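You operate a simulated robot arm through the tools that you are given. There is no shell and no other tool. Be economical: measure what you need, move in short steps, check, and stop when the job is done.

You run a simulated robot arm. Do the job below in one go: nothing can be reset, and whatever is moved stays where it is left.

Task
Drain the leak tank, wipe the wet patch off its ledge and take the latch off.
Fine: drain dry, water knob on hold before you wipe; wiping pad back where it lay; latch off only with the tank dry; plug and bar stay put. What is to be rubbed or washed off counts as gone when no trace of it is left.

It is judged by the outcome, as a careful person would: the job done as asked, and still so three seconds after it is handed in. It fails if anything else is knocked over, pushed out of place, dropped, spilled or broken.

Robot
A 7-joint arm with a two-finger parallel gripper, fixed in place. Base frame: the origin is at the foot of the arm, x ahead of it, y to its left, z up. Readings come in mm, degrees, newtons and seconds.
With the tool pointing down near the work surface it reaches from about 240 to 620 mm from the base axis. Its first joint turns from -66.0 to 66.0 degrees. Payload 2.6 kg.
The TCP is the grasp point between the finger pads, 30 mm short of the fingertips. In the tool frame z runs along the fingers and y along their closing line. The gripper opens to 94 mm. The fingers are 28 mm wide and 10 mm thick; the gripper's body (50 by 96 mm) begins 55 mm behind the TCP.
Orientation is that of the tool frame in the base frame, as [roll, pitch, yaw] about the fixed x, y, z axes, in that order (R = Rz(yaw) Ry(pitch) Rx(roll)). With the fingers straight down and closing along the base's y, the tool's x points along the base's -x, its y along +y and its z along -z.

Tools
- The arm moves only by the tool arm_command. Its argument "rows" is a list of rows, each a list of 7 numbers: the shift along the tool's x, y, z in cm, then the turn, a rotation vector about the tool's x, y, z in degrees, then the finger opening in cm, from 0 to 9.4. In form: [[x, y, z, ax, ay, az, grip], ...]. A call has 1 to 20 rows; each row is the pose to reach, as a shift and turn from the pose commanded when the call began, along the tool's axes at that moment. Each row takes 0.2 s and may step no farther than 50 mm and 8.6 degrees from the row before; otherwise, or with a gripper value out of range, the whole call is refused. A pose out of reach is approached as far as the arm can. The call stops where the force on the tool passes 40 N (or 10 N more than at its start, if that is more) or the arm is blocked; 0.2 s more then pass. The fingers move at their own pace (about 72 mm/s each) and stop on an object; they squeeze with about 34 N. The grip force told is the motor's: it shows also when the fingers shut on nothing. Time passes only in rows, and 0.2 s behind the last, so rows that repeat a pose let the fingers close. It gives the time, the measured TCP pose, the force on the tool (base axes), the opening and the grip force at its end, in the units of the frame above (readings bear some noise), with the torque about the TCP (base axes, N m) and any sound that the robot's microphone picked up.
- Cameras (640 x 400 px; columns grow to the right, rows downward): "scene" is fixed at [-1.9, 409.4, 580.3]; the picture's right is [-0.98, -0.18, 0.00], its down [-0.07, 0.40, -0.91] and it looks along [0.17, -0.90, -0.40] (base axes); focal length 344 px, centre (320, 200). "wrist" rides on the gripper at [76, 14, -103] in the tool frame; the picture's right is [-0.18, 0.98, 0.00], its down [-0.75, -0.14, -0.64] and it looks along [-0.63, -0.12, 0.77] (tool axes); focal length 243 px, centre (320, 200). There is no depth. A picture from a camera that has moved, and an enlarged one, comes with that camera's place and axes in the base frame and with its lens.
- camera(camera): a new picture of that camera. It takes no simulated time.
- close_up(camera, box): a new picture of the part [left, top, right, bottom] of that camera's present view, enlarged. It takes no simulated time.
- job_done(): hands the job in; it is judged then, once.

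Work in short steps. Places have to be worked out from the pictures, the camera data and where the tool is seen: move nearer, look again, correct. Check each grasp and each placing, and mend what went wrong. You have 120 turns and 76 pictures in all, those below and enlarged ones among them. Open the gripper and draw the arm clear of the work before you hand the job in, unless the task says otherwise; then end with one line.

The tools are called as name(argument=value, ...) on one line, values as JSON. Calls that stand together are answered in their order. arm_command: Moves the arm, as the interface text tells. Its arguments: {"type":"object","properties":{"rows":{"type":"array","items":{"type":"array","items":{"type":"number"}}}},"required":["rows"]} The other tools are called the same way: camera (camera) takes a picture; close_up (camera, box) takes an enlarged picture of a part of a camera's view; job_done () hands the job in.

At the start:

```text
clock: 0.0
eef_pos: [230.2, -184.7, 490.3]
tool_rot: [-179.9, 0.1, 180.0]
contact_force: [0.3, -0.7, -0.1]
ft_torque: [-0.02, -0.03, 0.01]
grip_width: 94.0
grip_force: 0.0
```

scene: 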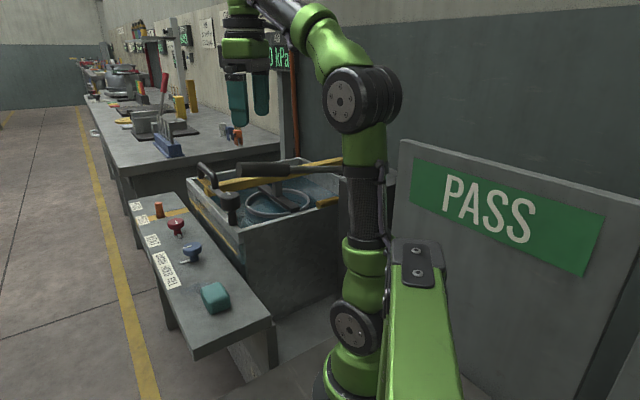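
wrist: 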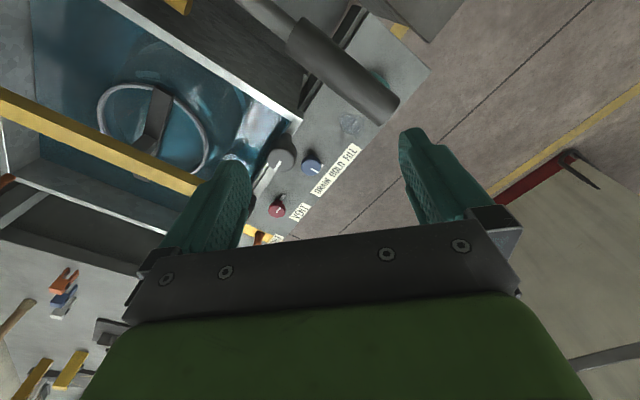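

I look closely at the tank area from both cameras before moving.

close_up(camera="scene", box=[110, 130, 350, 360])

close_up(camera="wrist", box=[0, 0, 440, 260])

```text
1.74 times, centred on (230, 245) of scene
camera zoom: at [-1.9, 409.4, 580.3], right [-0.98, -0.18, 0.0], down [-0.07, 0.4, -0.91], along [0.17, -0.9, -0.4], focal length 598 px, centre (476, 122)
```

zoom: 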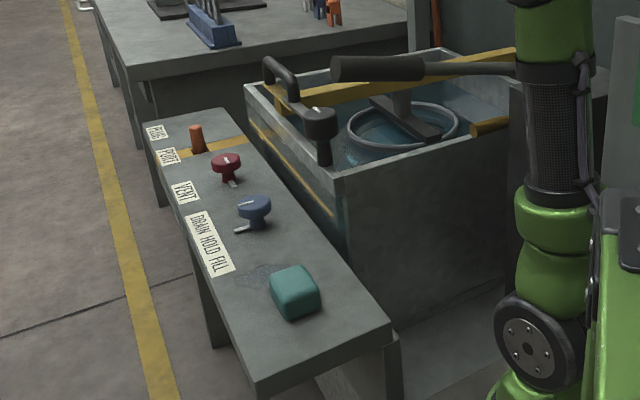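

```text
1.45 times, centred on (220, 130) of wrist
camera zoom: at [154.3, -171.0, 593.9], right [0.18, 0.98, 0.0], down [0.75, -0.14, 0.64], along [0.63, -0.12, -0.77], focal length 353 px, centre (466, 302)
```

zoom: 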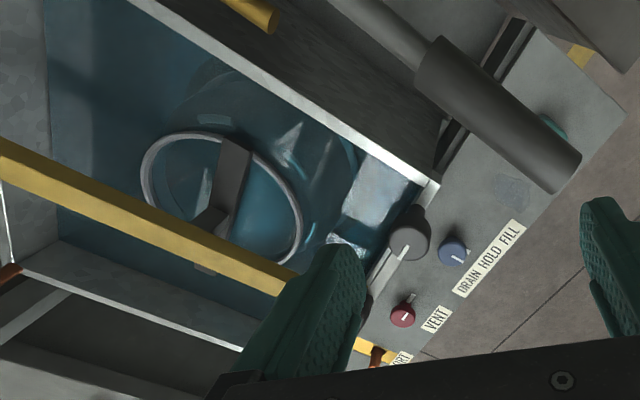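

I need to know what the latch is; zooming on it in both views.

close_up(camera="scene", box=[180, 145, 300, 225])

close_up(camera="wrist", box=[200, 60, 400, 185])

close_up(camera="scene", box=[120, 190, 260, 330])

```text
5.00 times, centred on (240, 185) of scene
camera zoom: at [-1.9, 409.4, 580.3], right [-0.98, -0.18, 0.0], down [-0.07, 0.4, -0.91], along [0.17, -0.9, -0.4], focal length 1720 px, centre (720, 275)
```

zoom: 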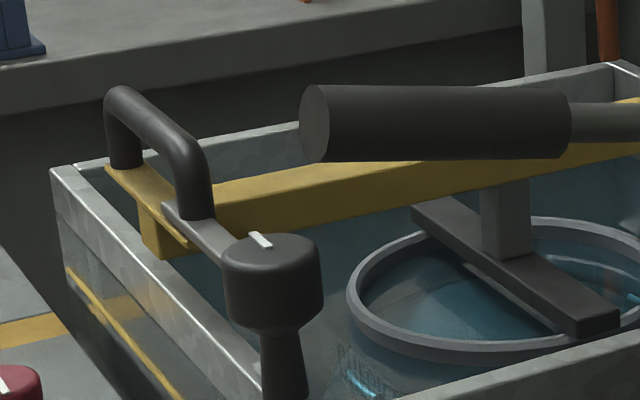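

```text
3.20 times, centred on (300, 122) of wrist
camera zoom: at [154.3, -171.0, 593.9], right [0.18, 0.98, 0.0], down [0.75, -0.14, 0.64], along [0.63, -0.12, -0.77], focal length 776 px, centre (384, 448)
```

zoom: 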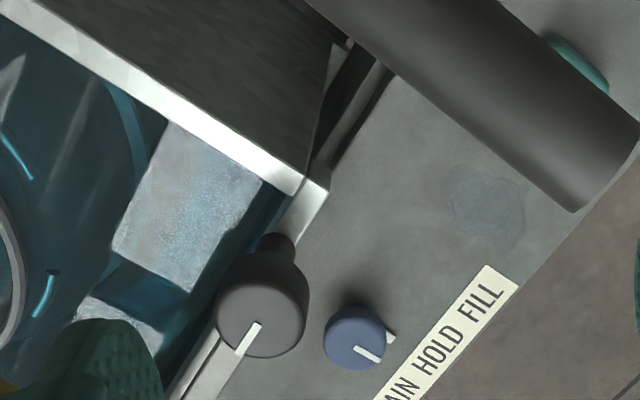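

```text
2.86 times, centred on (190, 260) of scene
camera zoom: at [-1.9, 409.4, 580.3], right [-0.98, -0.18, 0.0], down [-0.07, 0.4, -0.91], along [0.17, -0.9, -0.4], focal length 983 px, centre (691, 29)
```

zoom: 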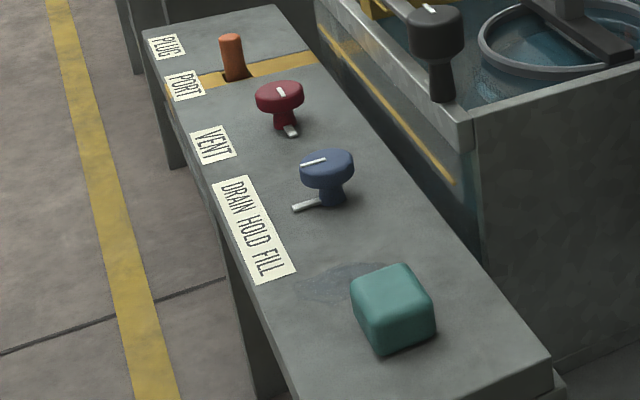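

The latch seems to be the black knob on the tank rim whose grey arm lies over the yellow bar; the blue knob (about [441,-246,120]) is the water valve. I move ahead to above the blue knob at height and look again, also to place that long dark handle.

arm_command(rows=[[-4, -0.5, 0, 0, 0, 0, 9.4], [-8, -1.5, 1, 0, 0, 0, 9.4], [-12, -2.5, 3, 0, 0, 0, 9.4], [-15, -3.5, 5, 0, 0, 0, 9.4], [-17, -4.5, 8, 0, 0, 0, 9.4]])

camera(camera="wrist")

camera(camera="scene")

```text
clock: 1.2
eef_pos: [401.1, -230.6, 411.7]
tool_rot: [179.9, 0.1, 179.9]
contact_force: [-0.4, 0.2, 0.7]
ft_torque: [0.0, 0.01, 0.02]
grip_width: 93.9
grip_force: 0.1
```

```text
68 pictures are left
camera wrist: at [324.9, -216.4, 514.6], right [0.18, 0.98, 0.0], down [0.75, -0.14, 0.64], along [0.63, -0.12, -0.77], focal length 243 px, centre (320, 200)
```

wrist: 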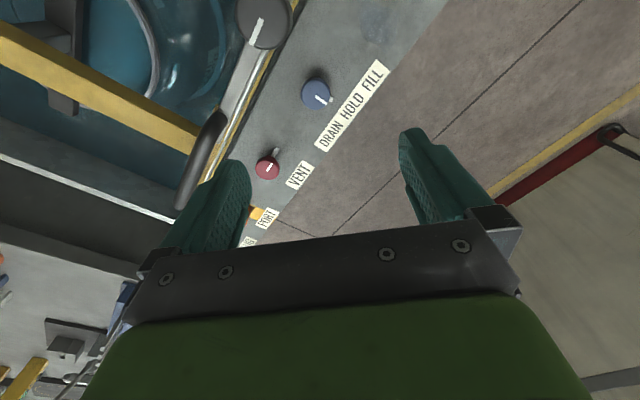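

```text
67 pictures are left
```

scene: 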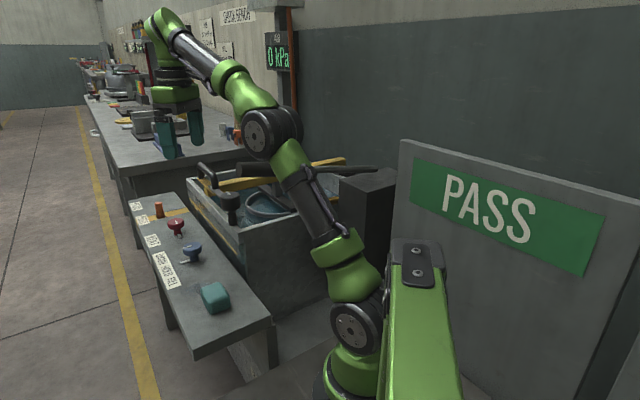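

Knob at about [437,-245]. I turn the fingers so they close along the ledge and come down part way over the knob.

arm_command(rows=[[-1, -0.3, 2, 0, 0, -7.2, 9.4], [-2, -0.6, 4, 0, 0, -14.4, 9.4], [-2.6, -0.9, 7, 0, 0, -21.6, 9.4], [-3.2, -1.2, 10, 0, 0, -28.8, 9.4], [-3.6, -1.4, 13, 0, 0, -36, 9.4], [-3.6, -1.4, 16, 0, 0, -43, 9.4]])

camera(camera="wrist")

camera(camera="scene")

```text
clock: 2.6
eef_pos: [437.2, -245.9, 250.4]
tool_rot: [-179.9, 0.1, -137.0]
contact_force: [0.5, -0.3, -0.9]
ft_torque: [0.03, 0.01, 0.0]
grip_width: 94.0
grip_force: 0.0
```

```text
66 pictures are left
camera wrist: at [372.0, -286.8, 354.1], right [-0.54, 0.84, 0.0], down [0.65, 0.41, 0.64], along [0.54, 0.35, -0.77], focal length 243 px, centre (320, 200)
```

wrist: 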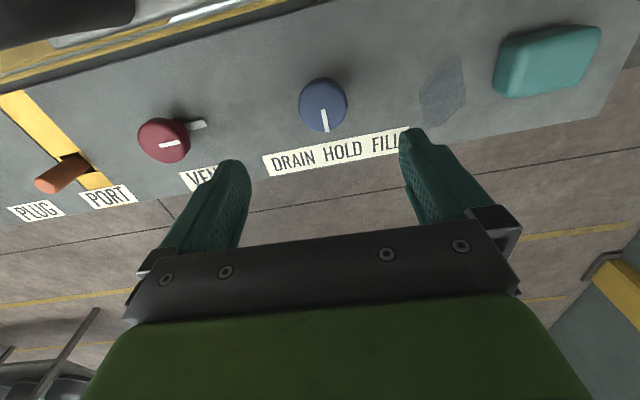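

```text
65 pictures are left
```

scene: 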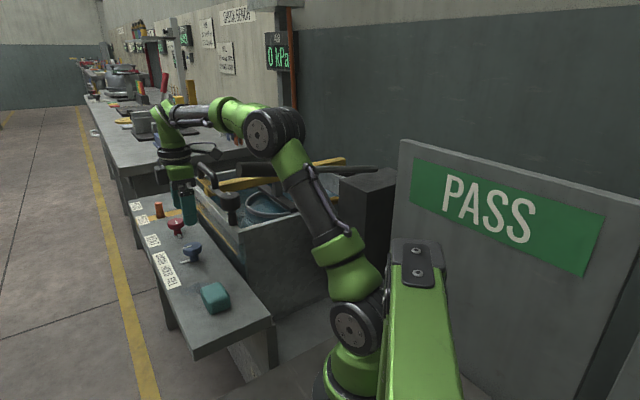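

The knob points at HOLD; DRAIN lies clockwise seen from above. Knob top centre at about [432,-245]; I shift 5 mm and descend to check height.

arm_command(rows=[[0.35, 0.3, 3, 0, 0, 0, 8], [0.35, 0.3, 6, 0, 0, 0, 8], [0.35, 0.3, 8, 0, 0, 0, 8]])

camera(camera="wrist")

close_up(camera="scene", box=[120, 140, 280, 300])

```text
clock: 3.4
eef_pos: [432.8, -244.3, 170.9]
tool_rot: [180.0, 0.2, -137.1]
contact_force: [-0.3, 0.1, -0.6]
ft_torque: [-0.02, -0.02, -0.01]
grip_width: 79.8
grip_force: 0.1
```

```text
64 pictures are left
camera wrist: at [366.7, -286.5, 273.9], right [-0.53, 0.84, 0.0], down [0.65, 0.41, 0.64], along [0.54, 0.34, -0.77], focal length 243 px, centre (320, 200)
```

wrist: 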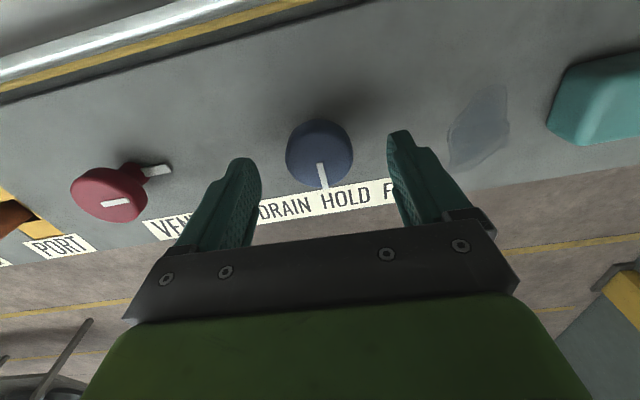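

```text
2.50 times, centred on (200, 220) of scene
camera zoom: at [-1.9, 409.4, 580.3], right [-0.98, -0.18, 0.0], down [-0.07, 0.4, -0.91], along [0.17, -0.9, -0.4], focal length 860 px, centre (620, 150)
```

zoom: 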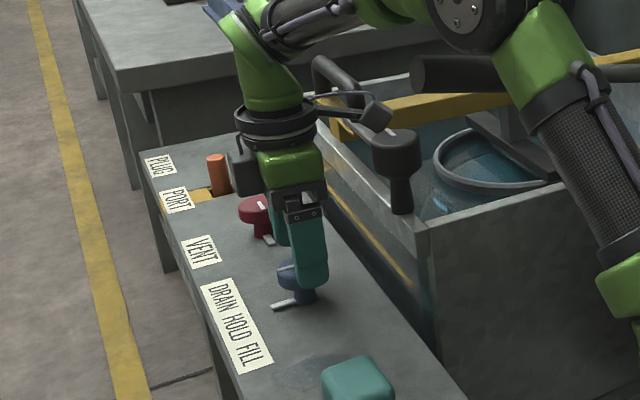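

The wrist camera's bracket would pass too close to the black latch knob in this orientation. I rise and turn the hand clockwise by 95° so that the camera sits on the free side.

arm_command(rows=[[0, 0, -4, 0, 0, 0, 8], [0, 0, -8, 0, 0, 0, 8], [0, 0, -8, 0, 0, 8, 8], [0, 0, -8, 0, 0, 16, 8], [0, 0, -8, 0, 0, 24, 8], [0, 0, -8, 0, 0, 32, 8], [0, 0, -8, 0, 0, 40, 8], [0, 0, -8, 0, 0, 48, 8], [0, 0, -8, 0, 0, 56, 8], [0, 0, -8, 0, 0, 64, 8], [0, 0, -8, 0, 0, 72, 8], [0, 0, -8, 0, 0, 80, 8], [0, 0, -8, 0, 0, 88, 8], [0, 0, -8, 0, 0, 95, 8]])

camera(camera="wrist")

```text
clock: 6.4
eef_pos: [432.6, -243.8, 251.5]
tool_rot: [179.9, 0.0, 127.8]
contact_force: [0.4, -0.5, 0.2]
ft_torque: [-0.01, -0.01, -0.02]
grip_width: 80.0
grip_force: 0.0
```

```text
62 pictures are left
camera wrist: at [396.8, -175.6, 354.2], right [0.89, 0.46, 0.0], down [0.35, -0.68, 0.64], along [0.29, -0.57, -0.77], focal length 243 px, centre (320, 200)
```

wrist: 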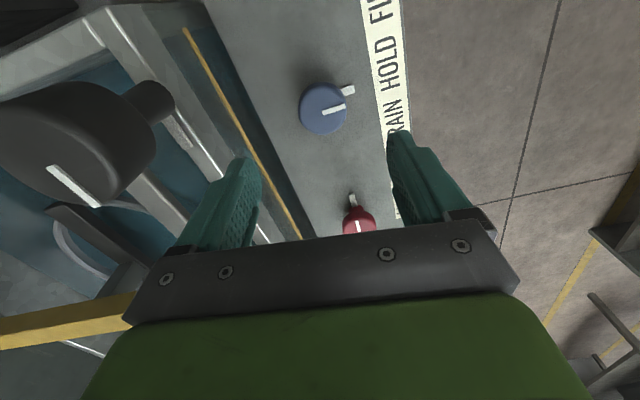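

Knob is centred under the tool. Descending to TCP z≈150 to straddle the cap.

arm_command(rows=[[0, 0, 4, 0, 0, 0, 8], [0, 0, 7, 0, 0, 0, 8], [0, 0, 9, 0, 0, 0, 8], [0, 0, 10, 0, 0, 0, 8]])

camera(camera="wrist")

close_up(camera="scene", box=[120, 140, 280, 300])

```text
clock: 7.4
eef_pos: [431.8, -244.2, 150.5]
tool_rot: [179.9, 0.0, 127.9]
contact_force: [-0.3, -0.3, 0.4]
ft_torque: [0.03, 0.03, 0.04]
grip_width: 79.9
grip_force: 0.1
```

```text
61 pictures are left
camera wrist: at [395.9, -176.0, 253.7], right [0.89, 0.46, 0.0], down [0.35, -0.68, 0.64], along [0.3, -0.57, -0.77], focal length 243 px, centre (320, 200)
```

wrist: 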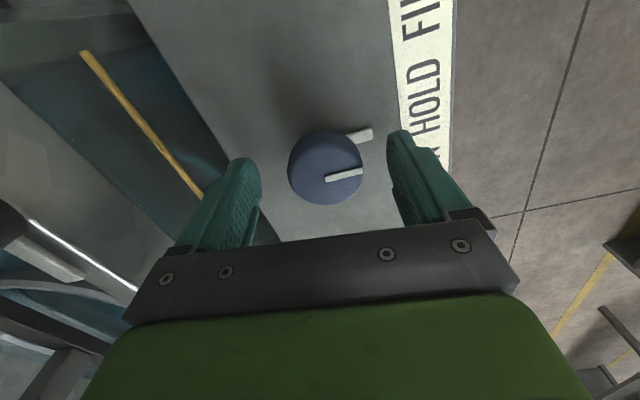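

```text
2.50 times, centred on (200, 220) of scene
camera zoom: at [-1.9, 409.4, 580.3], right [-0.98, -0.18, 0.0], down [-0.07, 0.4, -0.91], along [0.17, -0.9, -0.4], focal length 860 px, centre (620, 150)
```

zoom: 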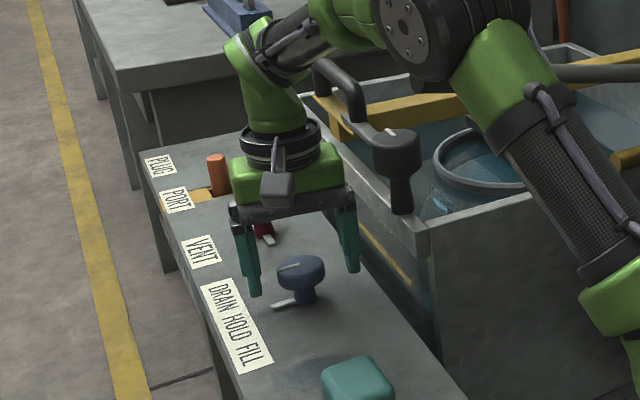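

Fingers straddle the cap, which looks about 4 mm to the tool's +x. I shift, lower 4 mm and close.

arm_command(rows=[[0.4, 0, 0.4, 0, 0, 0, 8], [0.4, 0, 0.4, 0, 0, 0, 5], [0.4, 0, 0.4, 0, 0, 0, 3.5], [0.4, 0, 0.4, 0, 0, 0, 3.5], [0.4, 0, 0.4, 0, 0, 0, 3.5]])

camera(camera="wrist")

```text
clock: 8.6
eef_pos: [431.5, -240.0, 145.9]
tool_rot: [179.7, 0.0, 128.1]
contact_force: [12.1, 10.3, -4.3]
ft_torque: [-0.33, -0.72, 0.02]
grip_width: 43.3
grip_force: 44.9
```

```text
59 pictures are left
camera wrist: at [394.9, -171.2, 250.2], right [0.89, 0.46, 0.0], down [0.35, -0.68, 0.64], along [0.3, -0.57, -0.77], focal length 243 px, centre (320, 200)
```

wrist: 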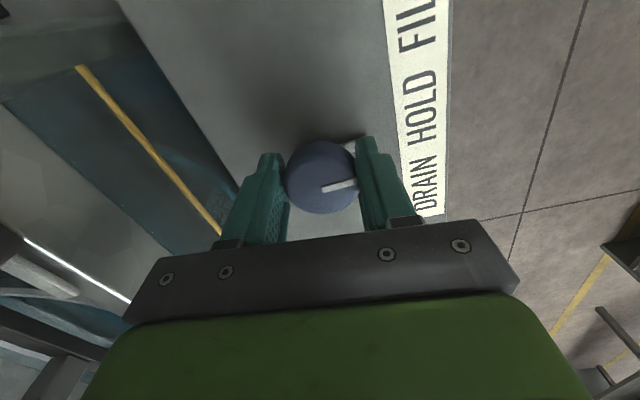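

Cap gripped (43 mm); a sideways load shows I'm ~2 mm off, so I ease over and then turn clockwise 20° first.

arm_command(rows=[[0, 0.2, 0, 0, 0, 0, 3.5], [0, 0.2, 0, 0, 0, 6, 3.5], [0, 0.2, 0, 0, 0, 12, 3.5], [0, 0.2, 0, 0, 0, 20, 3.5]])

camera(camera="wrist")

```text
clock: 9.6
eef_pos: [432.9, -238.1, 147.4]
tool_rot: [179.8, 0.0, 108.0]
contact_force: [16.9, 9.3, -4.6]
ft_torque: [0.33, 0.02, 0.15]
grip_width: 43.2
grip_force: 45.4
```

```text
58 pictures are left
camera wrist: at [422.5, -162.0, 250.3], right [0.99, 0.13, 0.0], down [0.1, -0.76, 0.64], along [0.09, -0.64, -0.77], focal length 243 px, centre (320, 200)
```

wrist: 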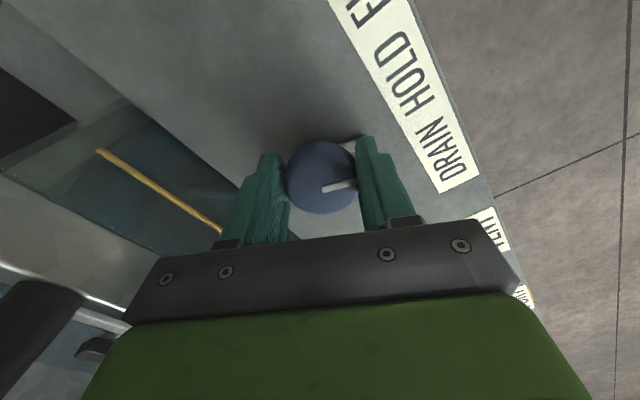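

Knob follows the hand. I continue turning, easing further in the direction of the load, and watch the force.

arm_command(rows=[[0, 0.2, 0, 0, 0, 0, 3.5], [0, 0.2, 0, 0, 0, 8, 3.5], [0, 0.2, 0, 0, 0, 16, 3.5], [0, 0.2, 0, 0, 0, 25, 3.5]])

camera(camera="wrist")

```text
refused: row 4 steps farther than a row can; nothing moved
```

```text
57 pictures are left
camera wrist: at [422.5, -162.0, 250.3], right [0.99, 0.13, 0.0], down [0.1, -0.76, 0.64], along [0.09, -0.64, -0.77], focal length 243 px, centre (320, 200)
```

wrist: 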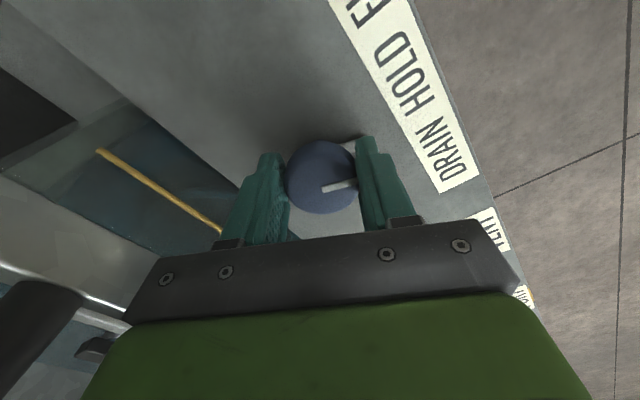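

Refused for an 9° step; the same move in legal steps.

arm_command(rows=[[0, 0.2, 0, 0, 0, 0, 3.5], [0, 0.2, 0, 0, 0, 8, 3.5], [0, 0.2, 0, 0, 0, 16, 3.5], [0, 0.2, 0, 0, 0, 24, 3.5]])

camera(camera="wrist")

```text
clock: 10.6
eef_pos: [434.7, -239.6, 147.3]
tool_rot: [179.7, 0.2, 84.0]
contact_force: [19.3, 2.9, -8.2]
ft_torque: [-0.06, -0.21, 0.89]
grip_width: 43.4
grip_force: 44.8
```

```text
56 pictures are left
camera wrist: at [456.5, -165.4, 250.3], right [0.96, -0.28, 0.01], down [-0.22, -0.73, 0.64], along [-0.18, -0.62, -0.77], focal length 243 px, centre (320, 200)
```

wrist: 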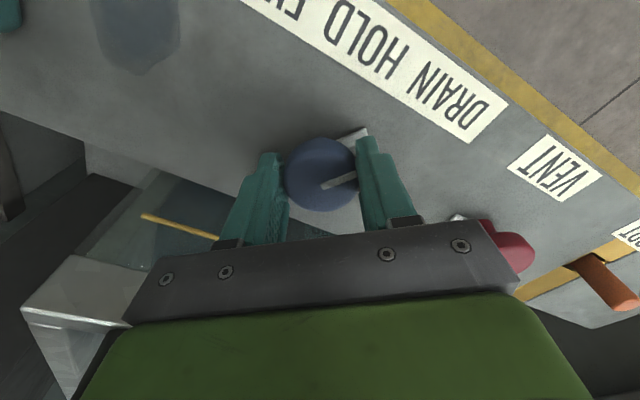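

Torque rose to 0.9 Nm, which suggests a stop. I check the pointer and the water.

close_up(camera="scene", box=[120, 140, 340, 300])

close_up(camera="wrist", box=[220, 60, 520, 240])

```text
2.50 times, centred on (230, 220) of scene
camera zoom: at [-1.8, 409.4, 580.4], right [-0.98, -0.18, 0.0], down [-0.07, 0.4, -0.91], along [0.17, -0.9, -0.4], focal length 860 px, centre (545, 150)
```

zoom: 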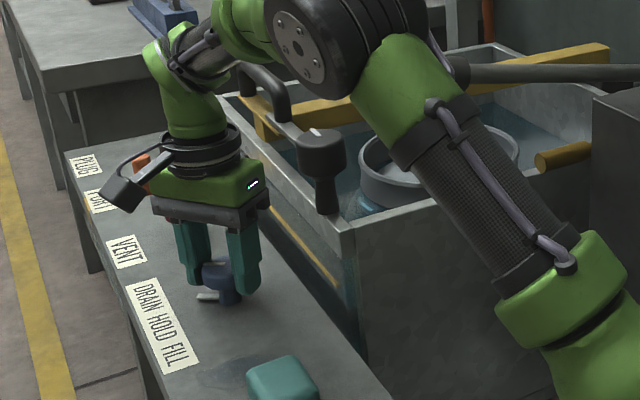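

```text
2.13 times, centred on (370, 150) of wrist
camera zoom: at [456.5, -165.4, 250.3], right [0.96, -0.28, 0.01], down [-0.22, -0.73, 0.64], along [-0.18, -0.62, -0.77], focal length 518 px, centre (213, 307)
```

zoom: 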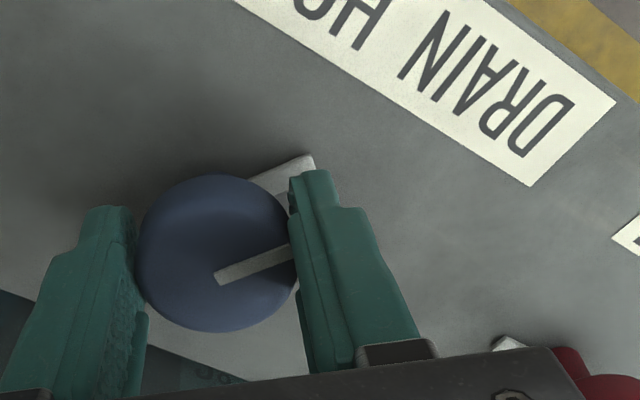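

The ring's wall is already more exposed: the tank seems to be draining. I open the fingers around the knob so it rests at its stop, and wait.

arm_command(rows=[[0, 0, 0, 0, 0, 0, 6.5], [0, 0, 0, 0, 0, 0, 6.5], [0, 0, 0, 0, 0, 0, 6.5], [0, 0, 0, 0, 0, 0, 6.5], [0, 0, 0, 0, 0, 0, 6.5], [0, 0, 0, 0, 0, 0, 6.5], [0, 0, 0, 0, 0, 0, 6.5], [0, 0, 0, 0, 0, 0, 6.5], [0, 0, 0, 0, 0, 0, 6.5], [0, 0, 0, 0, 0, 0, 6.5]])

close_up(camera="scene", box=[120, 140, 340, 300])

close_up(camera="wrist", box=[220, 60, 520, 240])

```text
clock: 12.8
eef_pos: [433.2, -239.7, 146.8]
tool_rot: [-180.0, 0.0, 83.8]
contact_force: [-0.5, -1.2, -0.2]
ft_torque: [0.02, 0.0, -0.02]
grip_width: 64.9
grip_force: 0.1
```

```text
2.50 times, centred on (230, 220) of scene
camera zoom: at [-1.9, 409.4, 580.3], right [-0.98, -0.18, 0.0], down [-0.07, 0.4, -0.91], along [0.17, -0.9, -0.4], focal length 860 px, centre (545, 150)
```

zoom: 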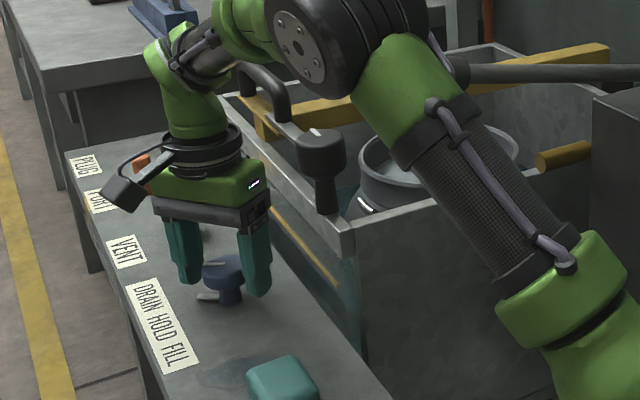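

```text
2.13 times, centred on (370, 150) of wrist
camera zoom: at [455.7, -165.6, 250.4], right [0.96, -0.29, 0.0], down [-0.22, -0.73, 0.64], along [-0.18, -0.62, -0.77], focal length 518 px, centre (213, 307)
```

zoom: 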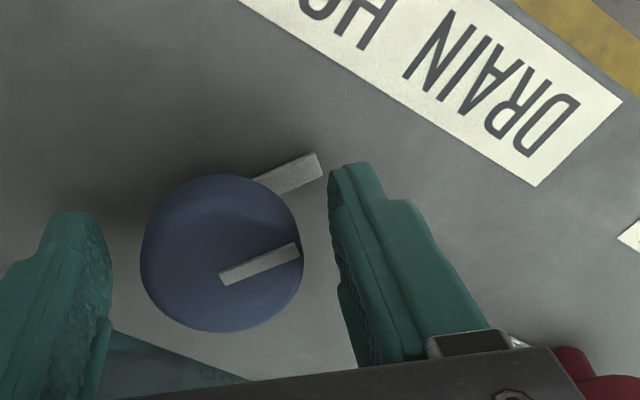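

Water has dropped a lot. I wait several more seconds.

arm_command(rows=[[0, 0, 0, 0, 0, 0, 6.5], [0, 0, 0, 0, 0, 0, 6.5], [0, 0, 0, 0, 0, 0, 6.5], [0, 0, 0, 0, 0, 0, 6.5], [0, 0, 0, 0, 0, 0, 6.5], [0, 0, 0, 0, 0, 0, 6.5], [0, 0, 0, 0, 0, 0, 6.5], [0, 0, 0, 0, 0, 0, 6.5], [0, 0, 0, 0, 0, 0, 6.5], [0, 0, 0, 0, 0, 0, 6.5], [0, 0, 0, 0, 0, 0, 6.5], [0, 0, 0, 0, 0, 0, 6.5], [0, 0, 0, 0, 0, 0, 6.5], [0, 0, 0, 0, 0, 0, 6.5], [0, 0, 0, 0, 0, 0, 6.5], [0, 0, 0, 0, 0, 0, 6.5], [0, 0, 0, 0, 0, 0, 6.5], [0, 0, 0, 0, 0, 0, 6.5], [0, 0, 0, 0, 0, 0, 6.5], [0, 0, 0, 0, 0, 0, 6.5]])

arm_command(rows=[[0, 0, 0, 0, 0, 0, 6.5], [0, 0, 0, 0, 0, 0, 6.5], [0, 0, 0, 0, 0, 0, 6.5], [0, 0, 0, 0, 0, 0, 6.5], [0, 0, 0, 0, 0, 0, 6.5], [0, 0, 0, 0, 0, 0, 6.5], [0, 0, 0, 0, 0, 0, 6.5], [0, 0, 0, 0, 0, 0, 6.5], [0, 0, 0, 0, 0, 0, 6.5], [0, 0, 0, 0, 0, 0, 6.5], [0, 0, 0, 0, 0, 0, 6.5], [0, 0, 0, 0, 0, 0, 6.5], [0, 0, 0, 0, 0, 0, 6.5], [0, 0, 0, 0, 0, 0, 6.5], [0, 0, 0, 0, 0, 0, 6.5], [0, 0, 0, 0, 0, 0, 6.5], [0, 0, 0, 0, 0, 0, 6.5], [0, 0, 0, 0, 0, 0, 6.5], [0, 0, 0, 0, 0, 0, 6.5], [0, 0, 0, 0, 0, 0, 6.5]])

close_up(camera="scene", box=[190, 150, 340, 250])

```text
clock: 17.0
eef_pos: [434.8, -239.5, 147.9]
tool_rot: [179.9, 0.0, 84.0]
contact_force: [0.7, 0.0, -1.0]
ft_torque: [0.04, -0.01, 0.02]
grip_width: 65.0
grip_force: 0.0
```

```text
clock: 21.2
eef_pos: [434.6, -239.6, 147.0]
tool_rot: [179.8, 0.0, 84.0]
contact_force: [0.1, -1.3, 0.1]
ft_torque: [0.01, 0.01, 0.01]
grip_width: 65.1
grip_force: 0.0
```

```text
4.00 times, centred on (265, 200) of scene
camera zoom: at [-1.9, 409.4, 580.3], right [-0.98, -0.18, 0.0], down [-0.07, 0.4, -0.91], along [0.17, -0.9, -0.4], focal length 1376 px, centre (540, 200)
```

zoom: 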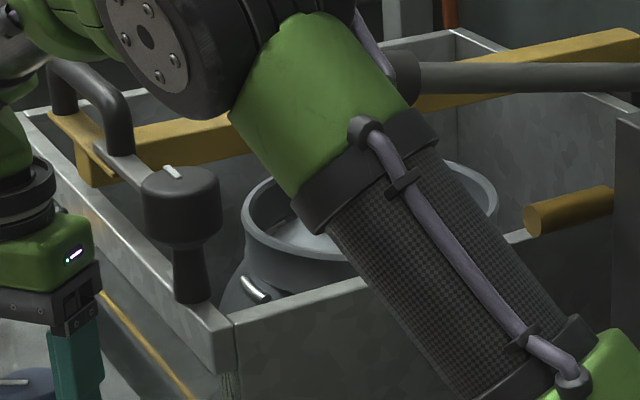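

I lift clear and look down into the tank to see whether it is dry.

arm_command(rows=[[0, 0, -5, 0, 0, 0, 6.5], [0, 0, -10, 0, 0, 0, 6.5], [0, 0, -15, 0, 0, 0, 6.5], [0, -1, -19, 0, 0, 0, 6.5], [0, -3, -22, 0, 0, 0, 6.5]])

camera(camera="wrist")

```text
clock: 22.4
eef_pos: [404.5, -237.9, 367.5]
tool_rot: [179.9, 0.0, 84.0]
contact_force: [-0.7, 0.3, 0.0]
ft_torque: [0.04, -0.01, -0.04]
grip_width: 65.0
grip_force: 0.1
```

```text
50 pictures are left
camera wrist: at [425.8, -163.2, 471.2], right [0.96, -0.29, 0.0], down [-0.22, -0.73, 0.64], along [-0.18, -0.61, -0.77], focal length 243 px, centre (320, 200)
```

wrist: 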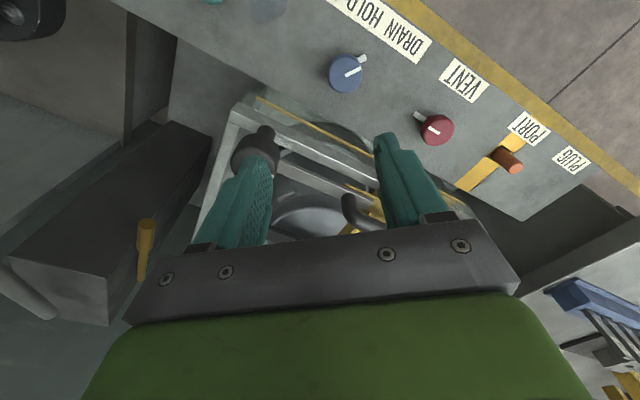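

close_up(camera="scene", box=[190, 150, 340, 250])

close_up(camera="wrist", box=[200, 70, 400, 240])

```text
4.00 times, centred on (265, 200) of scene
camera zoom: at [-1.9, 409.4, 580.3], right [-0.98, -0.18, 0.0], down [-0.07, 0.4, -0.91], along [0.17, -0.9, -0.4], focal length 1376 px, centre (540, 200)
```

zoom: 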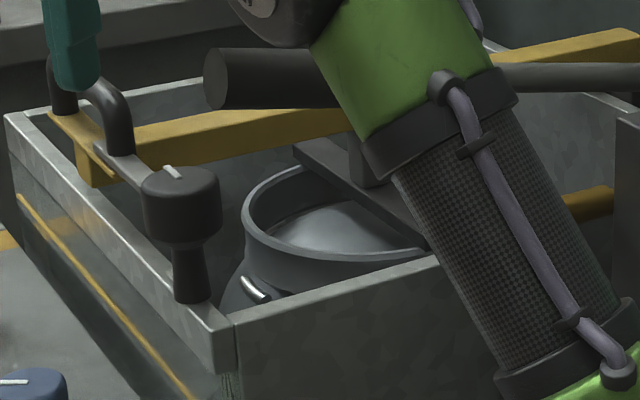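

```text
2.35 times, centred on (300, 155) of wrist
camera zoom: at [425.8, -163.2, 471.2], right [0.96, -0.29, 0.0], down [-0.22, -0.73, 0.64], along [-0.18, -0.61, -0.77], focal length 571 px, centre (367, 306)
```

zoom: 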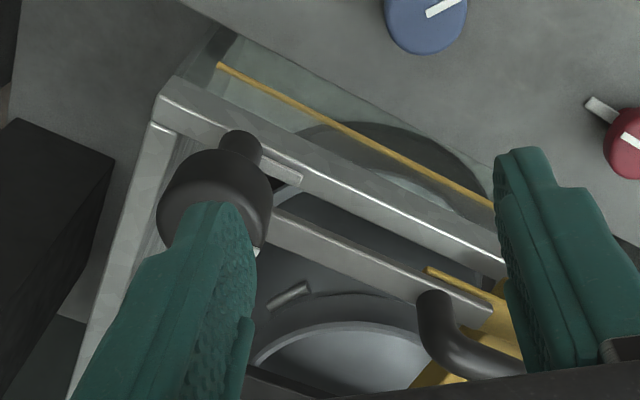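

No blue water visible in these views, but I want to see the floor. I turn the hand to look into the tank.

arm_command(rows=[[0, 0, -1, 0, 0, -8, 6.5], [0, 0, -2, 0, 0, -16, 6.5], [0, 0, -3, 0, 0, -24, 6.5], [0, 0, -4, 0, 0, -32, 6.5], [0, 0, -4, 0, 0, -40, 6.5], [0, 0, -4, 0, 0, -48, 6.5], [0, 0, -4, 0, 0, -56, 6.5], [0, 0, -4, 0, 0, -64, 6.5], [0, 0, -4, 0, 0, -72, 6.5], [0, 0, -4, 0, 0, -80, 6.5], [0, 0, -4, 0, 0, -88, 6.5]])

camera(camera="wrist")

```text
clock: 24.8
eef_pos: [402.5, -236.8, 407.4]
tool_rot: [-179.9, 0.1, 172.1]
contact_force: [0.2, 0.2, 0.2]
ft_torque: [-0.02, -0.01, 0.03]
grip_width: 65.0
grip_force: 0.1
```

```text
47 pictures are left
camera wrist: at [329.5, -211.9, 510.3], right [0.32, 0.95, 0.0], down [0.73, -0.24, 0.64], along [0.61, -0.2, -0.77], focal length 243 px, centre (320, 200)
```

wrist: 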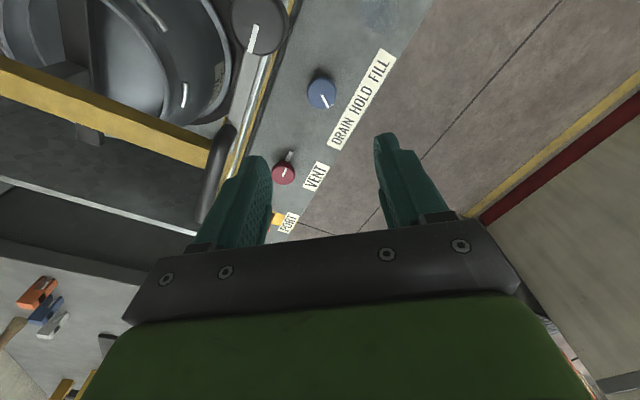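

close_up(camera="wrist", box=[0, 0, 300, 240])

```text
1.67 times, centred on (150, 120) of wrist
camera zoom: at [329.5, -211.9, 510.3], right [0.32, 0.95, 0.0], down [0.73, -0.24, 0.64], along [0.61, -0.2, -0.77], focal length 404 px, centre (603, 333)
```

zoom: 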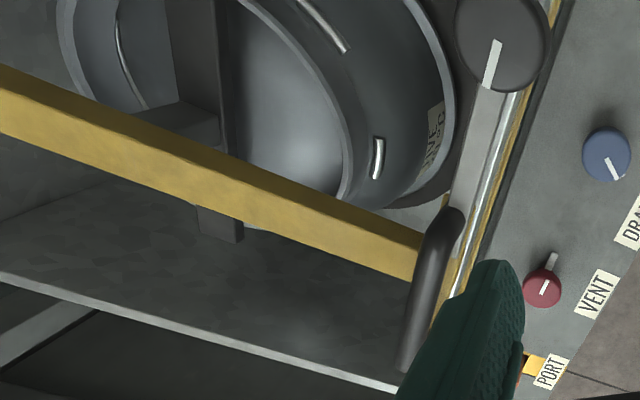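

The tank is dry. Now back to the blue knob by the same path, reversing the motion.

arm_command(rows=[[0, 0, 0, 0, 0, 8, 6.5], [0, 0, 0, 0, 0, 16, 6.5], [0, 0, 0, 0, 0, 24, 6.5], [0, 0, 0, 0, 0, 32, 6.5], [0, 0, 0, 0, 0, 40, 6.5], [0, 0, 0, 0, 0, 48, 6.5], [-1, 0, 0, 0, 0, 56, 6.5], [-2, 0, 1, 0, 0, 64, 6.5], [-3, -0.2, 3, 0, 0, 72, 6.5], [-3.1, -0.7, 6, 0, 0, 80, 6.5], [-3.05, -0.7, 10, 0, 0, 88, 6.5], [-3.05, -0.7, 14, 0, 0, 88, 6.5], [-3.05, -0.7, 18, 0, 0, 88, 6.5]])

camera(camera="wrist")

```text
clock: 27.6
eef_pos: [432.7, -246.8, 227.5]
tool_rot: [179.9, -0.1, 83.8]
contact_force: [0.1, 0.3, -0.2]
ft_torque: [0.0, -0.01, 0.01]
grip_width: 65.2
grip_force: 0.0
```

```text
45 pictures are left
camera wrist: at [455.1, -172.4, 330.4], right [0.96, -0.29, 0.0], down [-0.22, -0.73, 0.64], along [-0.18, -0.61, -0.77], focal length 243 px, centre (320, 200)
```

wrist: 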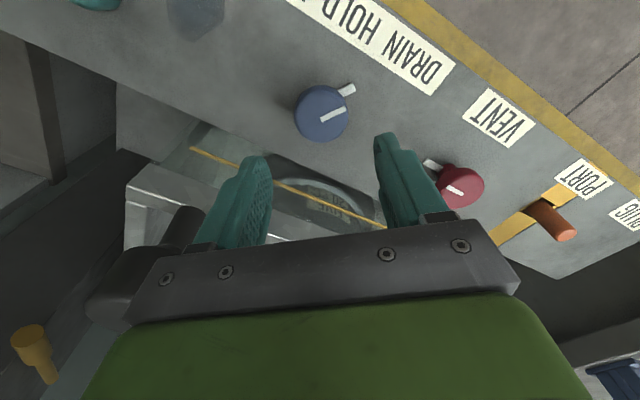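

Shift 7 mm toward +y and descend 8 cm, then close on the cap.

arm_command(rows=[[0.7, 0.1, 3, 0, 0, 0, 6.5], [0.7, 0.1, 6, 0, 0, 0, 6.5], [0.7, 0.1, 8.1, 0, 0, 0, 6.5], [0.7, 0.1, 8.1, 0, 0, 0, 3.5], [0.7, 0.1, 8.1, 0, 0, 0, 3.5], [0.7, 0.1, 8.1, 0, 0, 0, 3.5]])

arm_command(rows=[[0, 0, 0, 0, 0, -8, 3.5], [0, 0, 0, 0, 0, -16, 3.5], [0, 0, 0, 0, 0, -24, 3.5], [0, 0, 0, 0, 0, -32, 3.5], [0, 0, 0, 0, 0, -39, 3.5]])

camera(camera="wrist")

```text
clock: 29.0
eef_pos: [435.1, -241.3, 146.4]
tool_rot: [179.9, 0.1, 84.0]
contact_force: [5.8, -0.5, -5.7]
ft_torque: [-0.12, -0.22, 0.05]
grip_width: 43.4
grip_force: 45.1
```

```text
clock: 30.2
eef_pos: [433.5, -241.6, 146.5]
tool_rot: [-179.9, -0.1, 122.8]
contact_force: [-25.9, 9.8, 9.7]
ft_torque: [-0.24, 0.45, -0.11]
grip_width: 43.4
grip_force: 44.9
```

```text
44 pictures are left
camera wrist: at [403.9, -169.9, 249.9], right [0.93, 0.38, 0.0], down [0.29, -0.71, 0.64], along [0.24, -0.59, -0.77], focal length 243 px, centre (320, 200)
```

wrist: 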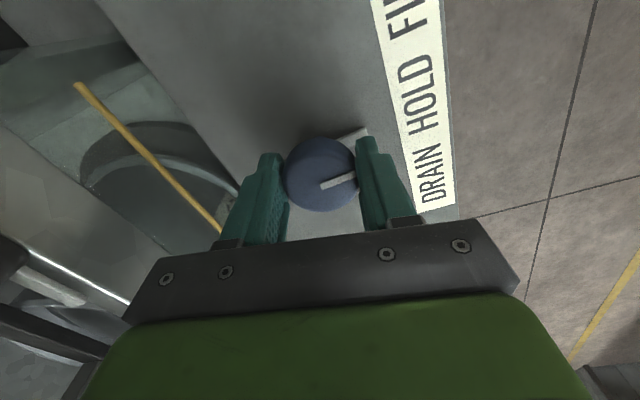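

The pointer angle now matches the original HOLD (139° vs 138° combined). I release and verify close-up.

arm_command(rows=[[0, 0, 0, 0, 0, 0, 6.5], [0, 0, 0, 0, 0, 0, 6.5], [0, 0, 0, 0, 0, 0, 6.5], [0, 0, -4, 0, 0, 0, 6.5], [0, 0, -8, 0, 0, 0, 6.5], [0, 0, -10, 0, 0, -5.2, 6.5]])

close_up(camera="wrist", box=[200, 0, 480, 200])

close_up(camera="scene", box=[120, 190, 260, 330])

```text
clock: 31.6
eef_pos: [435.4, -241.1, 247.6]
tool_rot: [179.9, 0.1, 128.2]
contact_force: [-0.3, 0.5, 0.7]
ft_torque: [0.01, -0.03, 0.04]
grip_width: 65.1
grip_force: 0.1
```

```text
2.00 times, centred on (340, 100) of wrist
camera zoom: at [398.6, -172.2, 350.3], right [0.89, 0.46, 0.0], down [0.35, -0.68, 0.64], along [0.3, -0.57, -0.77], focal length 485 px, centre (280, 400)
```

zoom: 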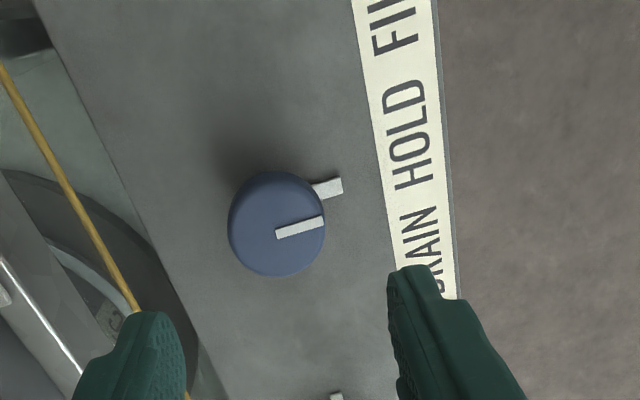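

```text
2.86 times, centred on (190, 260) of scene
camera zoom: at [-1.9, 409.4, 580.3], right [-0.98, -0.18, 0.0], down [-0.07, 0.4, -0.91], along [0.17, -0.9, -0.4], focal length 983 px, centre (691, 29)
```

zoom: 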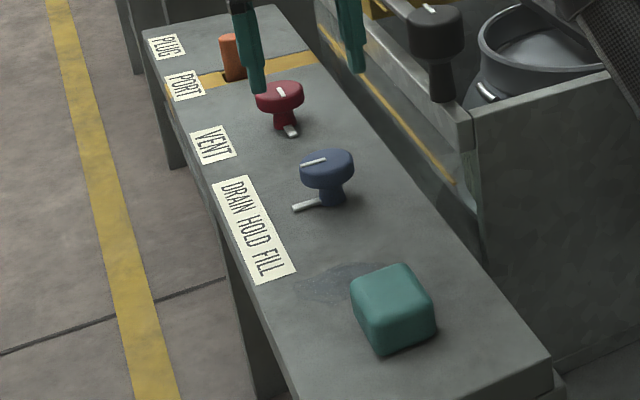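

Knob is exactly back on HOLD. Now to the pad, estimated at about [308,-103]; I travel at height, keeping the camera on the side away from the long handle.

arm_command(rows=[[4, -0.2, -1, 0, 0, 0, 8], [8, -0.4, -1, 0, 0, 0, 8], [12, -0.6, -1, 0, 0, 0, 8], [15, -0.7, -1, 0, 0, 0, 8.5]])

camera(camera="wrist")

camera(camera="scene")

```text
clock: 32.6
eef_pos: [337.3, -126.1, 255.7]
tool_rot: [179.9, 0.1, 128.2]
contact_force: [0.5, -0.3, 0.1]
ft_torque: [0.0, 0.01, -0.03]
grip_width: 85.3
grip_force: 0.0
```

```text
41 pictures are left
camera wrist: at [300.4, -57.4, 359.1], right [0.89, 0.46, 0.0], down [0.35, -0.68, 0.64], along [0.3, -0.57, -0.77], focal length 243 px, centre (320, 200)
```

wrist: 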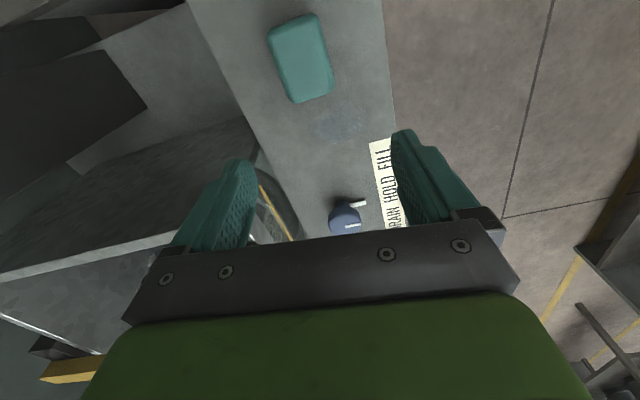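

```text
40 pictures are left
```

scene: 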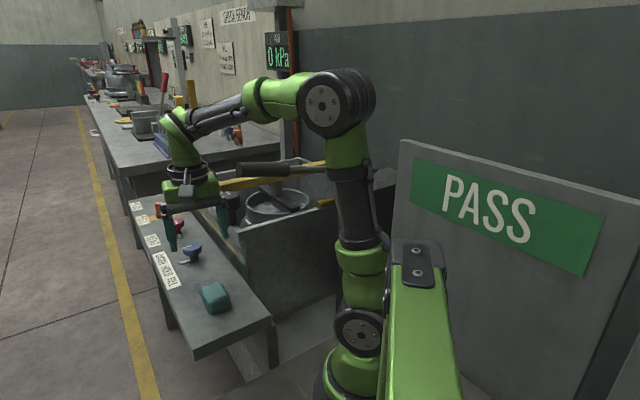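

Pad centre about [307,-101], about 50×40 mm, aligned with the ledge. I move over it, align the fingers across its short side and go down to z≈195 for a look.

arm_command(rows=[[2, -0.4, 1, 0, 0, -2, 8.5], [3.8, -0.8, 3, 0, 0, -5, 8.5], [3.8, -0.8, 6, 0, 0, -5, 8.5]])

camera(camera="wrist")

close_up(camera="scene", box=[120, 140, 340, 330])

```text
clock: 33.4
eef_pos: [305.6, -101.2, 197.3]
tool_rot: [180.0, 0.2, 133.3]
contact_force: [-0.8, -0.1, -0.4]
ft_torque: [0.0, 0.03, 0.0]
grip_width: 85.2
grip_force: 0.1
```

```text
39 pictures are left
camera wrist: at [264.1, -36.4, 299.4], right [0.84, 0.54, 0.0], down [0.41, -0.65, 0.64], along [0.35, -0.54, -0.77], focal length 243 px, centre (320, 200)
```

wrist: 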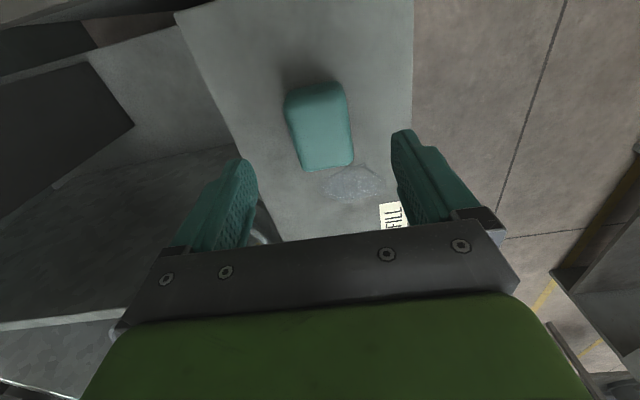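

```text
2.11 times, centred on (230, 235) of scene
camera zoom: at [-1.9, 409.4, 580.3], right [-0.98, -0.18, 0.0], down [-0.07, 0.4, -0.91], along [0.17, -0.9, -0.4], focal length 724 px, centre (510, 126)
```

zoom: 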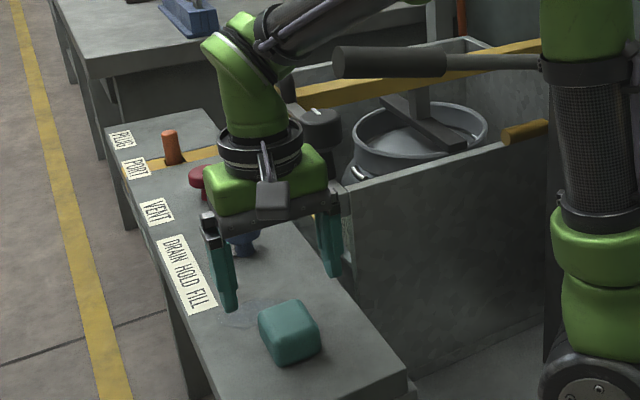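

Well centred. I descend to TCP z≈138 (tips just above the ledge) in small steps.

arm_command(rows=[[0.3, 0.1, 2, 0, 0, 0, 8.5], [0.3, 0.1, 4, 0, 0, 0, 8.5], [0.3, 0.1, 5, 0, 0, 0, 8.5], [0.3, 0.1, 5.9, 0, 0, 0, 8.5]])

camera(camera="wrist")

close_up(camera="scene", box=[150, 220, 290, 340])

```text
clock: 34.4
eef_pos: [305.3, -99.1, 137.4]
tool_rot: [180.0, 0.0, 133.3]
contact_force: [-0.7, 0.1, 0.5]
ft_torque: [0.01, 0.02, 0.02]
grip_width: 85.0
grip_force: 0.1
```

```text
37 pictures are left
camera wrist: at [263.7, -34.1, 240.4], right [0.84, 0.54, 0.0], down [0.41, -0.65, 0.64], along [0.35, -0.54, -0.77], focal length 243 px, centre (320, 200)
```

wrist: 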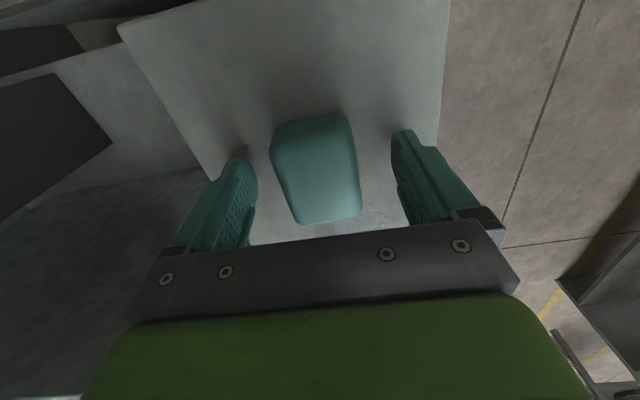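

```text
3.33 times, centred on (220, 280) of scene
camera zoom: at [-1.9, 409.4, 580.3], right [-0.98, -0.18, 0.0], down [-0.07, 0.4, -0.91], along [0.17, -0.9, -0.4], focal length 1147 px, centre (653, -67)
```

zoom: 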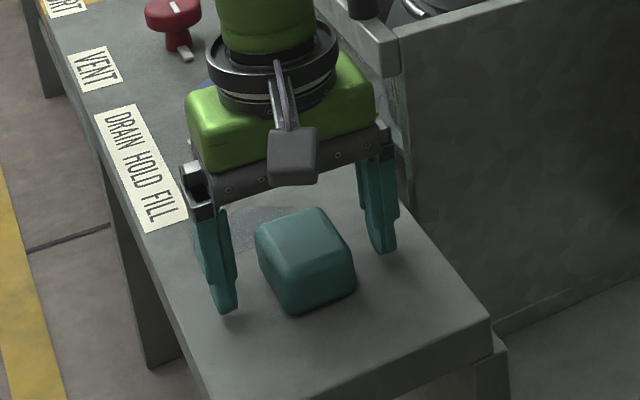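

Fingers straddle the pad, tips near the ledge. Closing.

arm_command(rows=[[0, 0, 0, 0, 0, 0, 6], [0, 0, 0, 0, 0, 0, 4], [0, 0, 0, 0, 0, 0, 3], [0, 0, 0, 0, 0, 0, 3], [0, 0, 0, 0, 0, 0, 3]])

camera(camera="wrist")

```text
clock: 35.6
eef_pos: [305.8, -99.6, 136.8]
tool_rot: [179.9, 0.0, 133.1]
contact_force: [-0.3, 1.2, -0.5]
ft_torque: [-0.01, 0.03, -0.03]
grip_width: 47.8
grip_force: 34.1
```

```text
35 pictures are left
camera wrist: at [263.7, -34.1, 240.6], right [0.84, 0.54, 0.0], down [0.41, -0.65, 0.64], along [0.35, -0.54, -0.77], focal length 243 px, centre (320, 200)
```

wrist: 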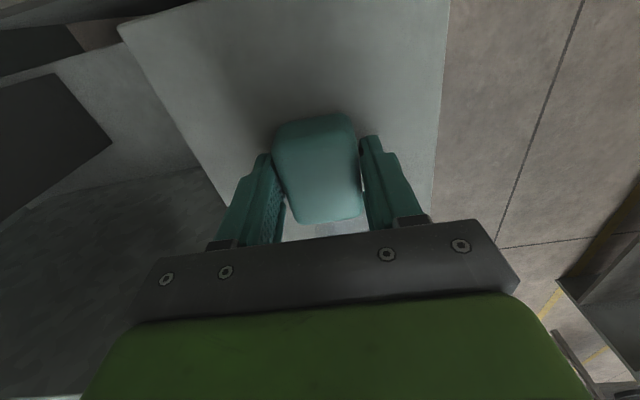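

Pad held (48 mm). I press down lightly and slide it toward the patch (about 77 mm along −x of the tool, +18 mm y).

arm_command(rows=[[0, 0, 0.1, 0, 0, 0, 3], [0, 0, 0.2, 0, 0, 0, 3], [-1.5, 0.3, 0.2, 0, 0, 0, 3], [-3, 0.6, 0.2, 0, 0, 0, 3]])

```text
clock: 36.6
eef_pos: [331.0, -116.8, 135.9]
tool_rot: [179.9, 0.2, 133.1]
contact_force: [-3.3, 5.4, 25.2]
ft_torque: [0.0, -0.02, 0.04]
grip_width: 48.2
grip_force: 34.1
```

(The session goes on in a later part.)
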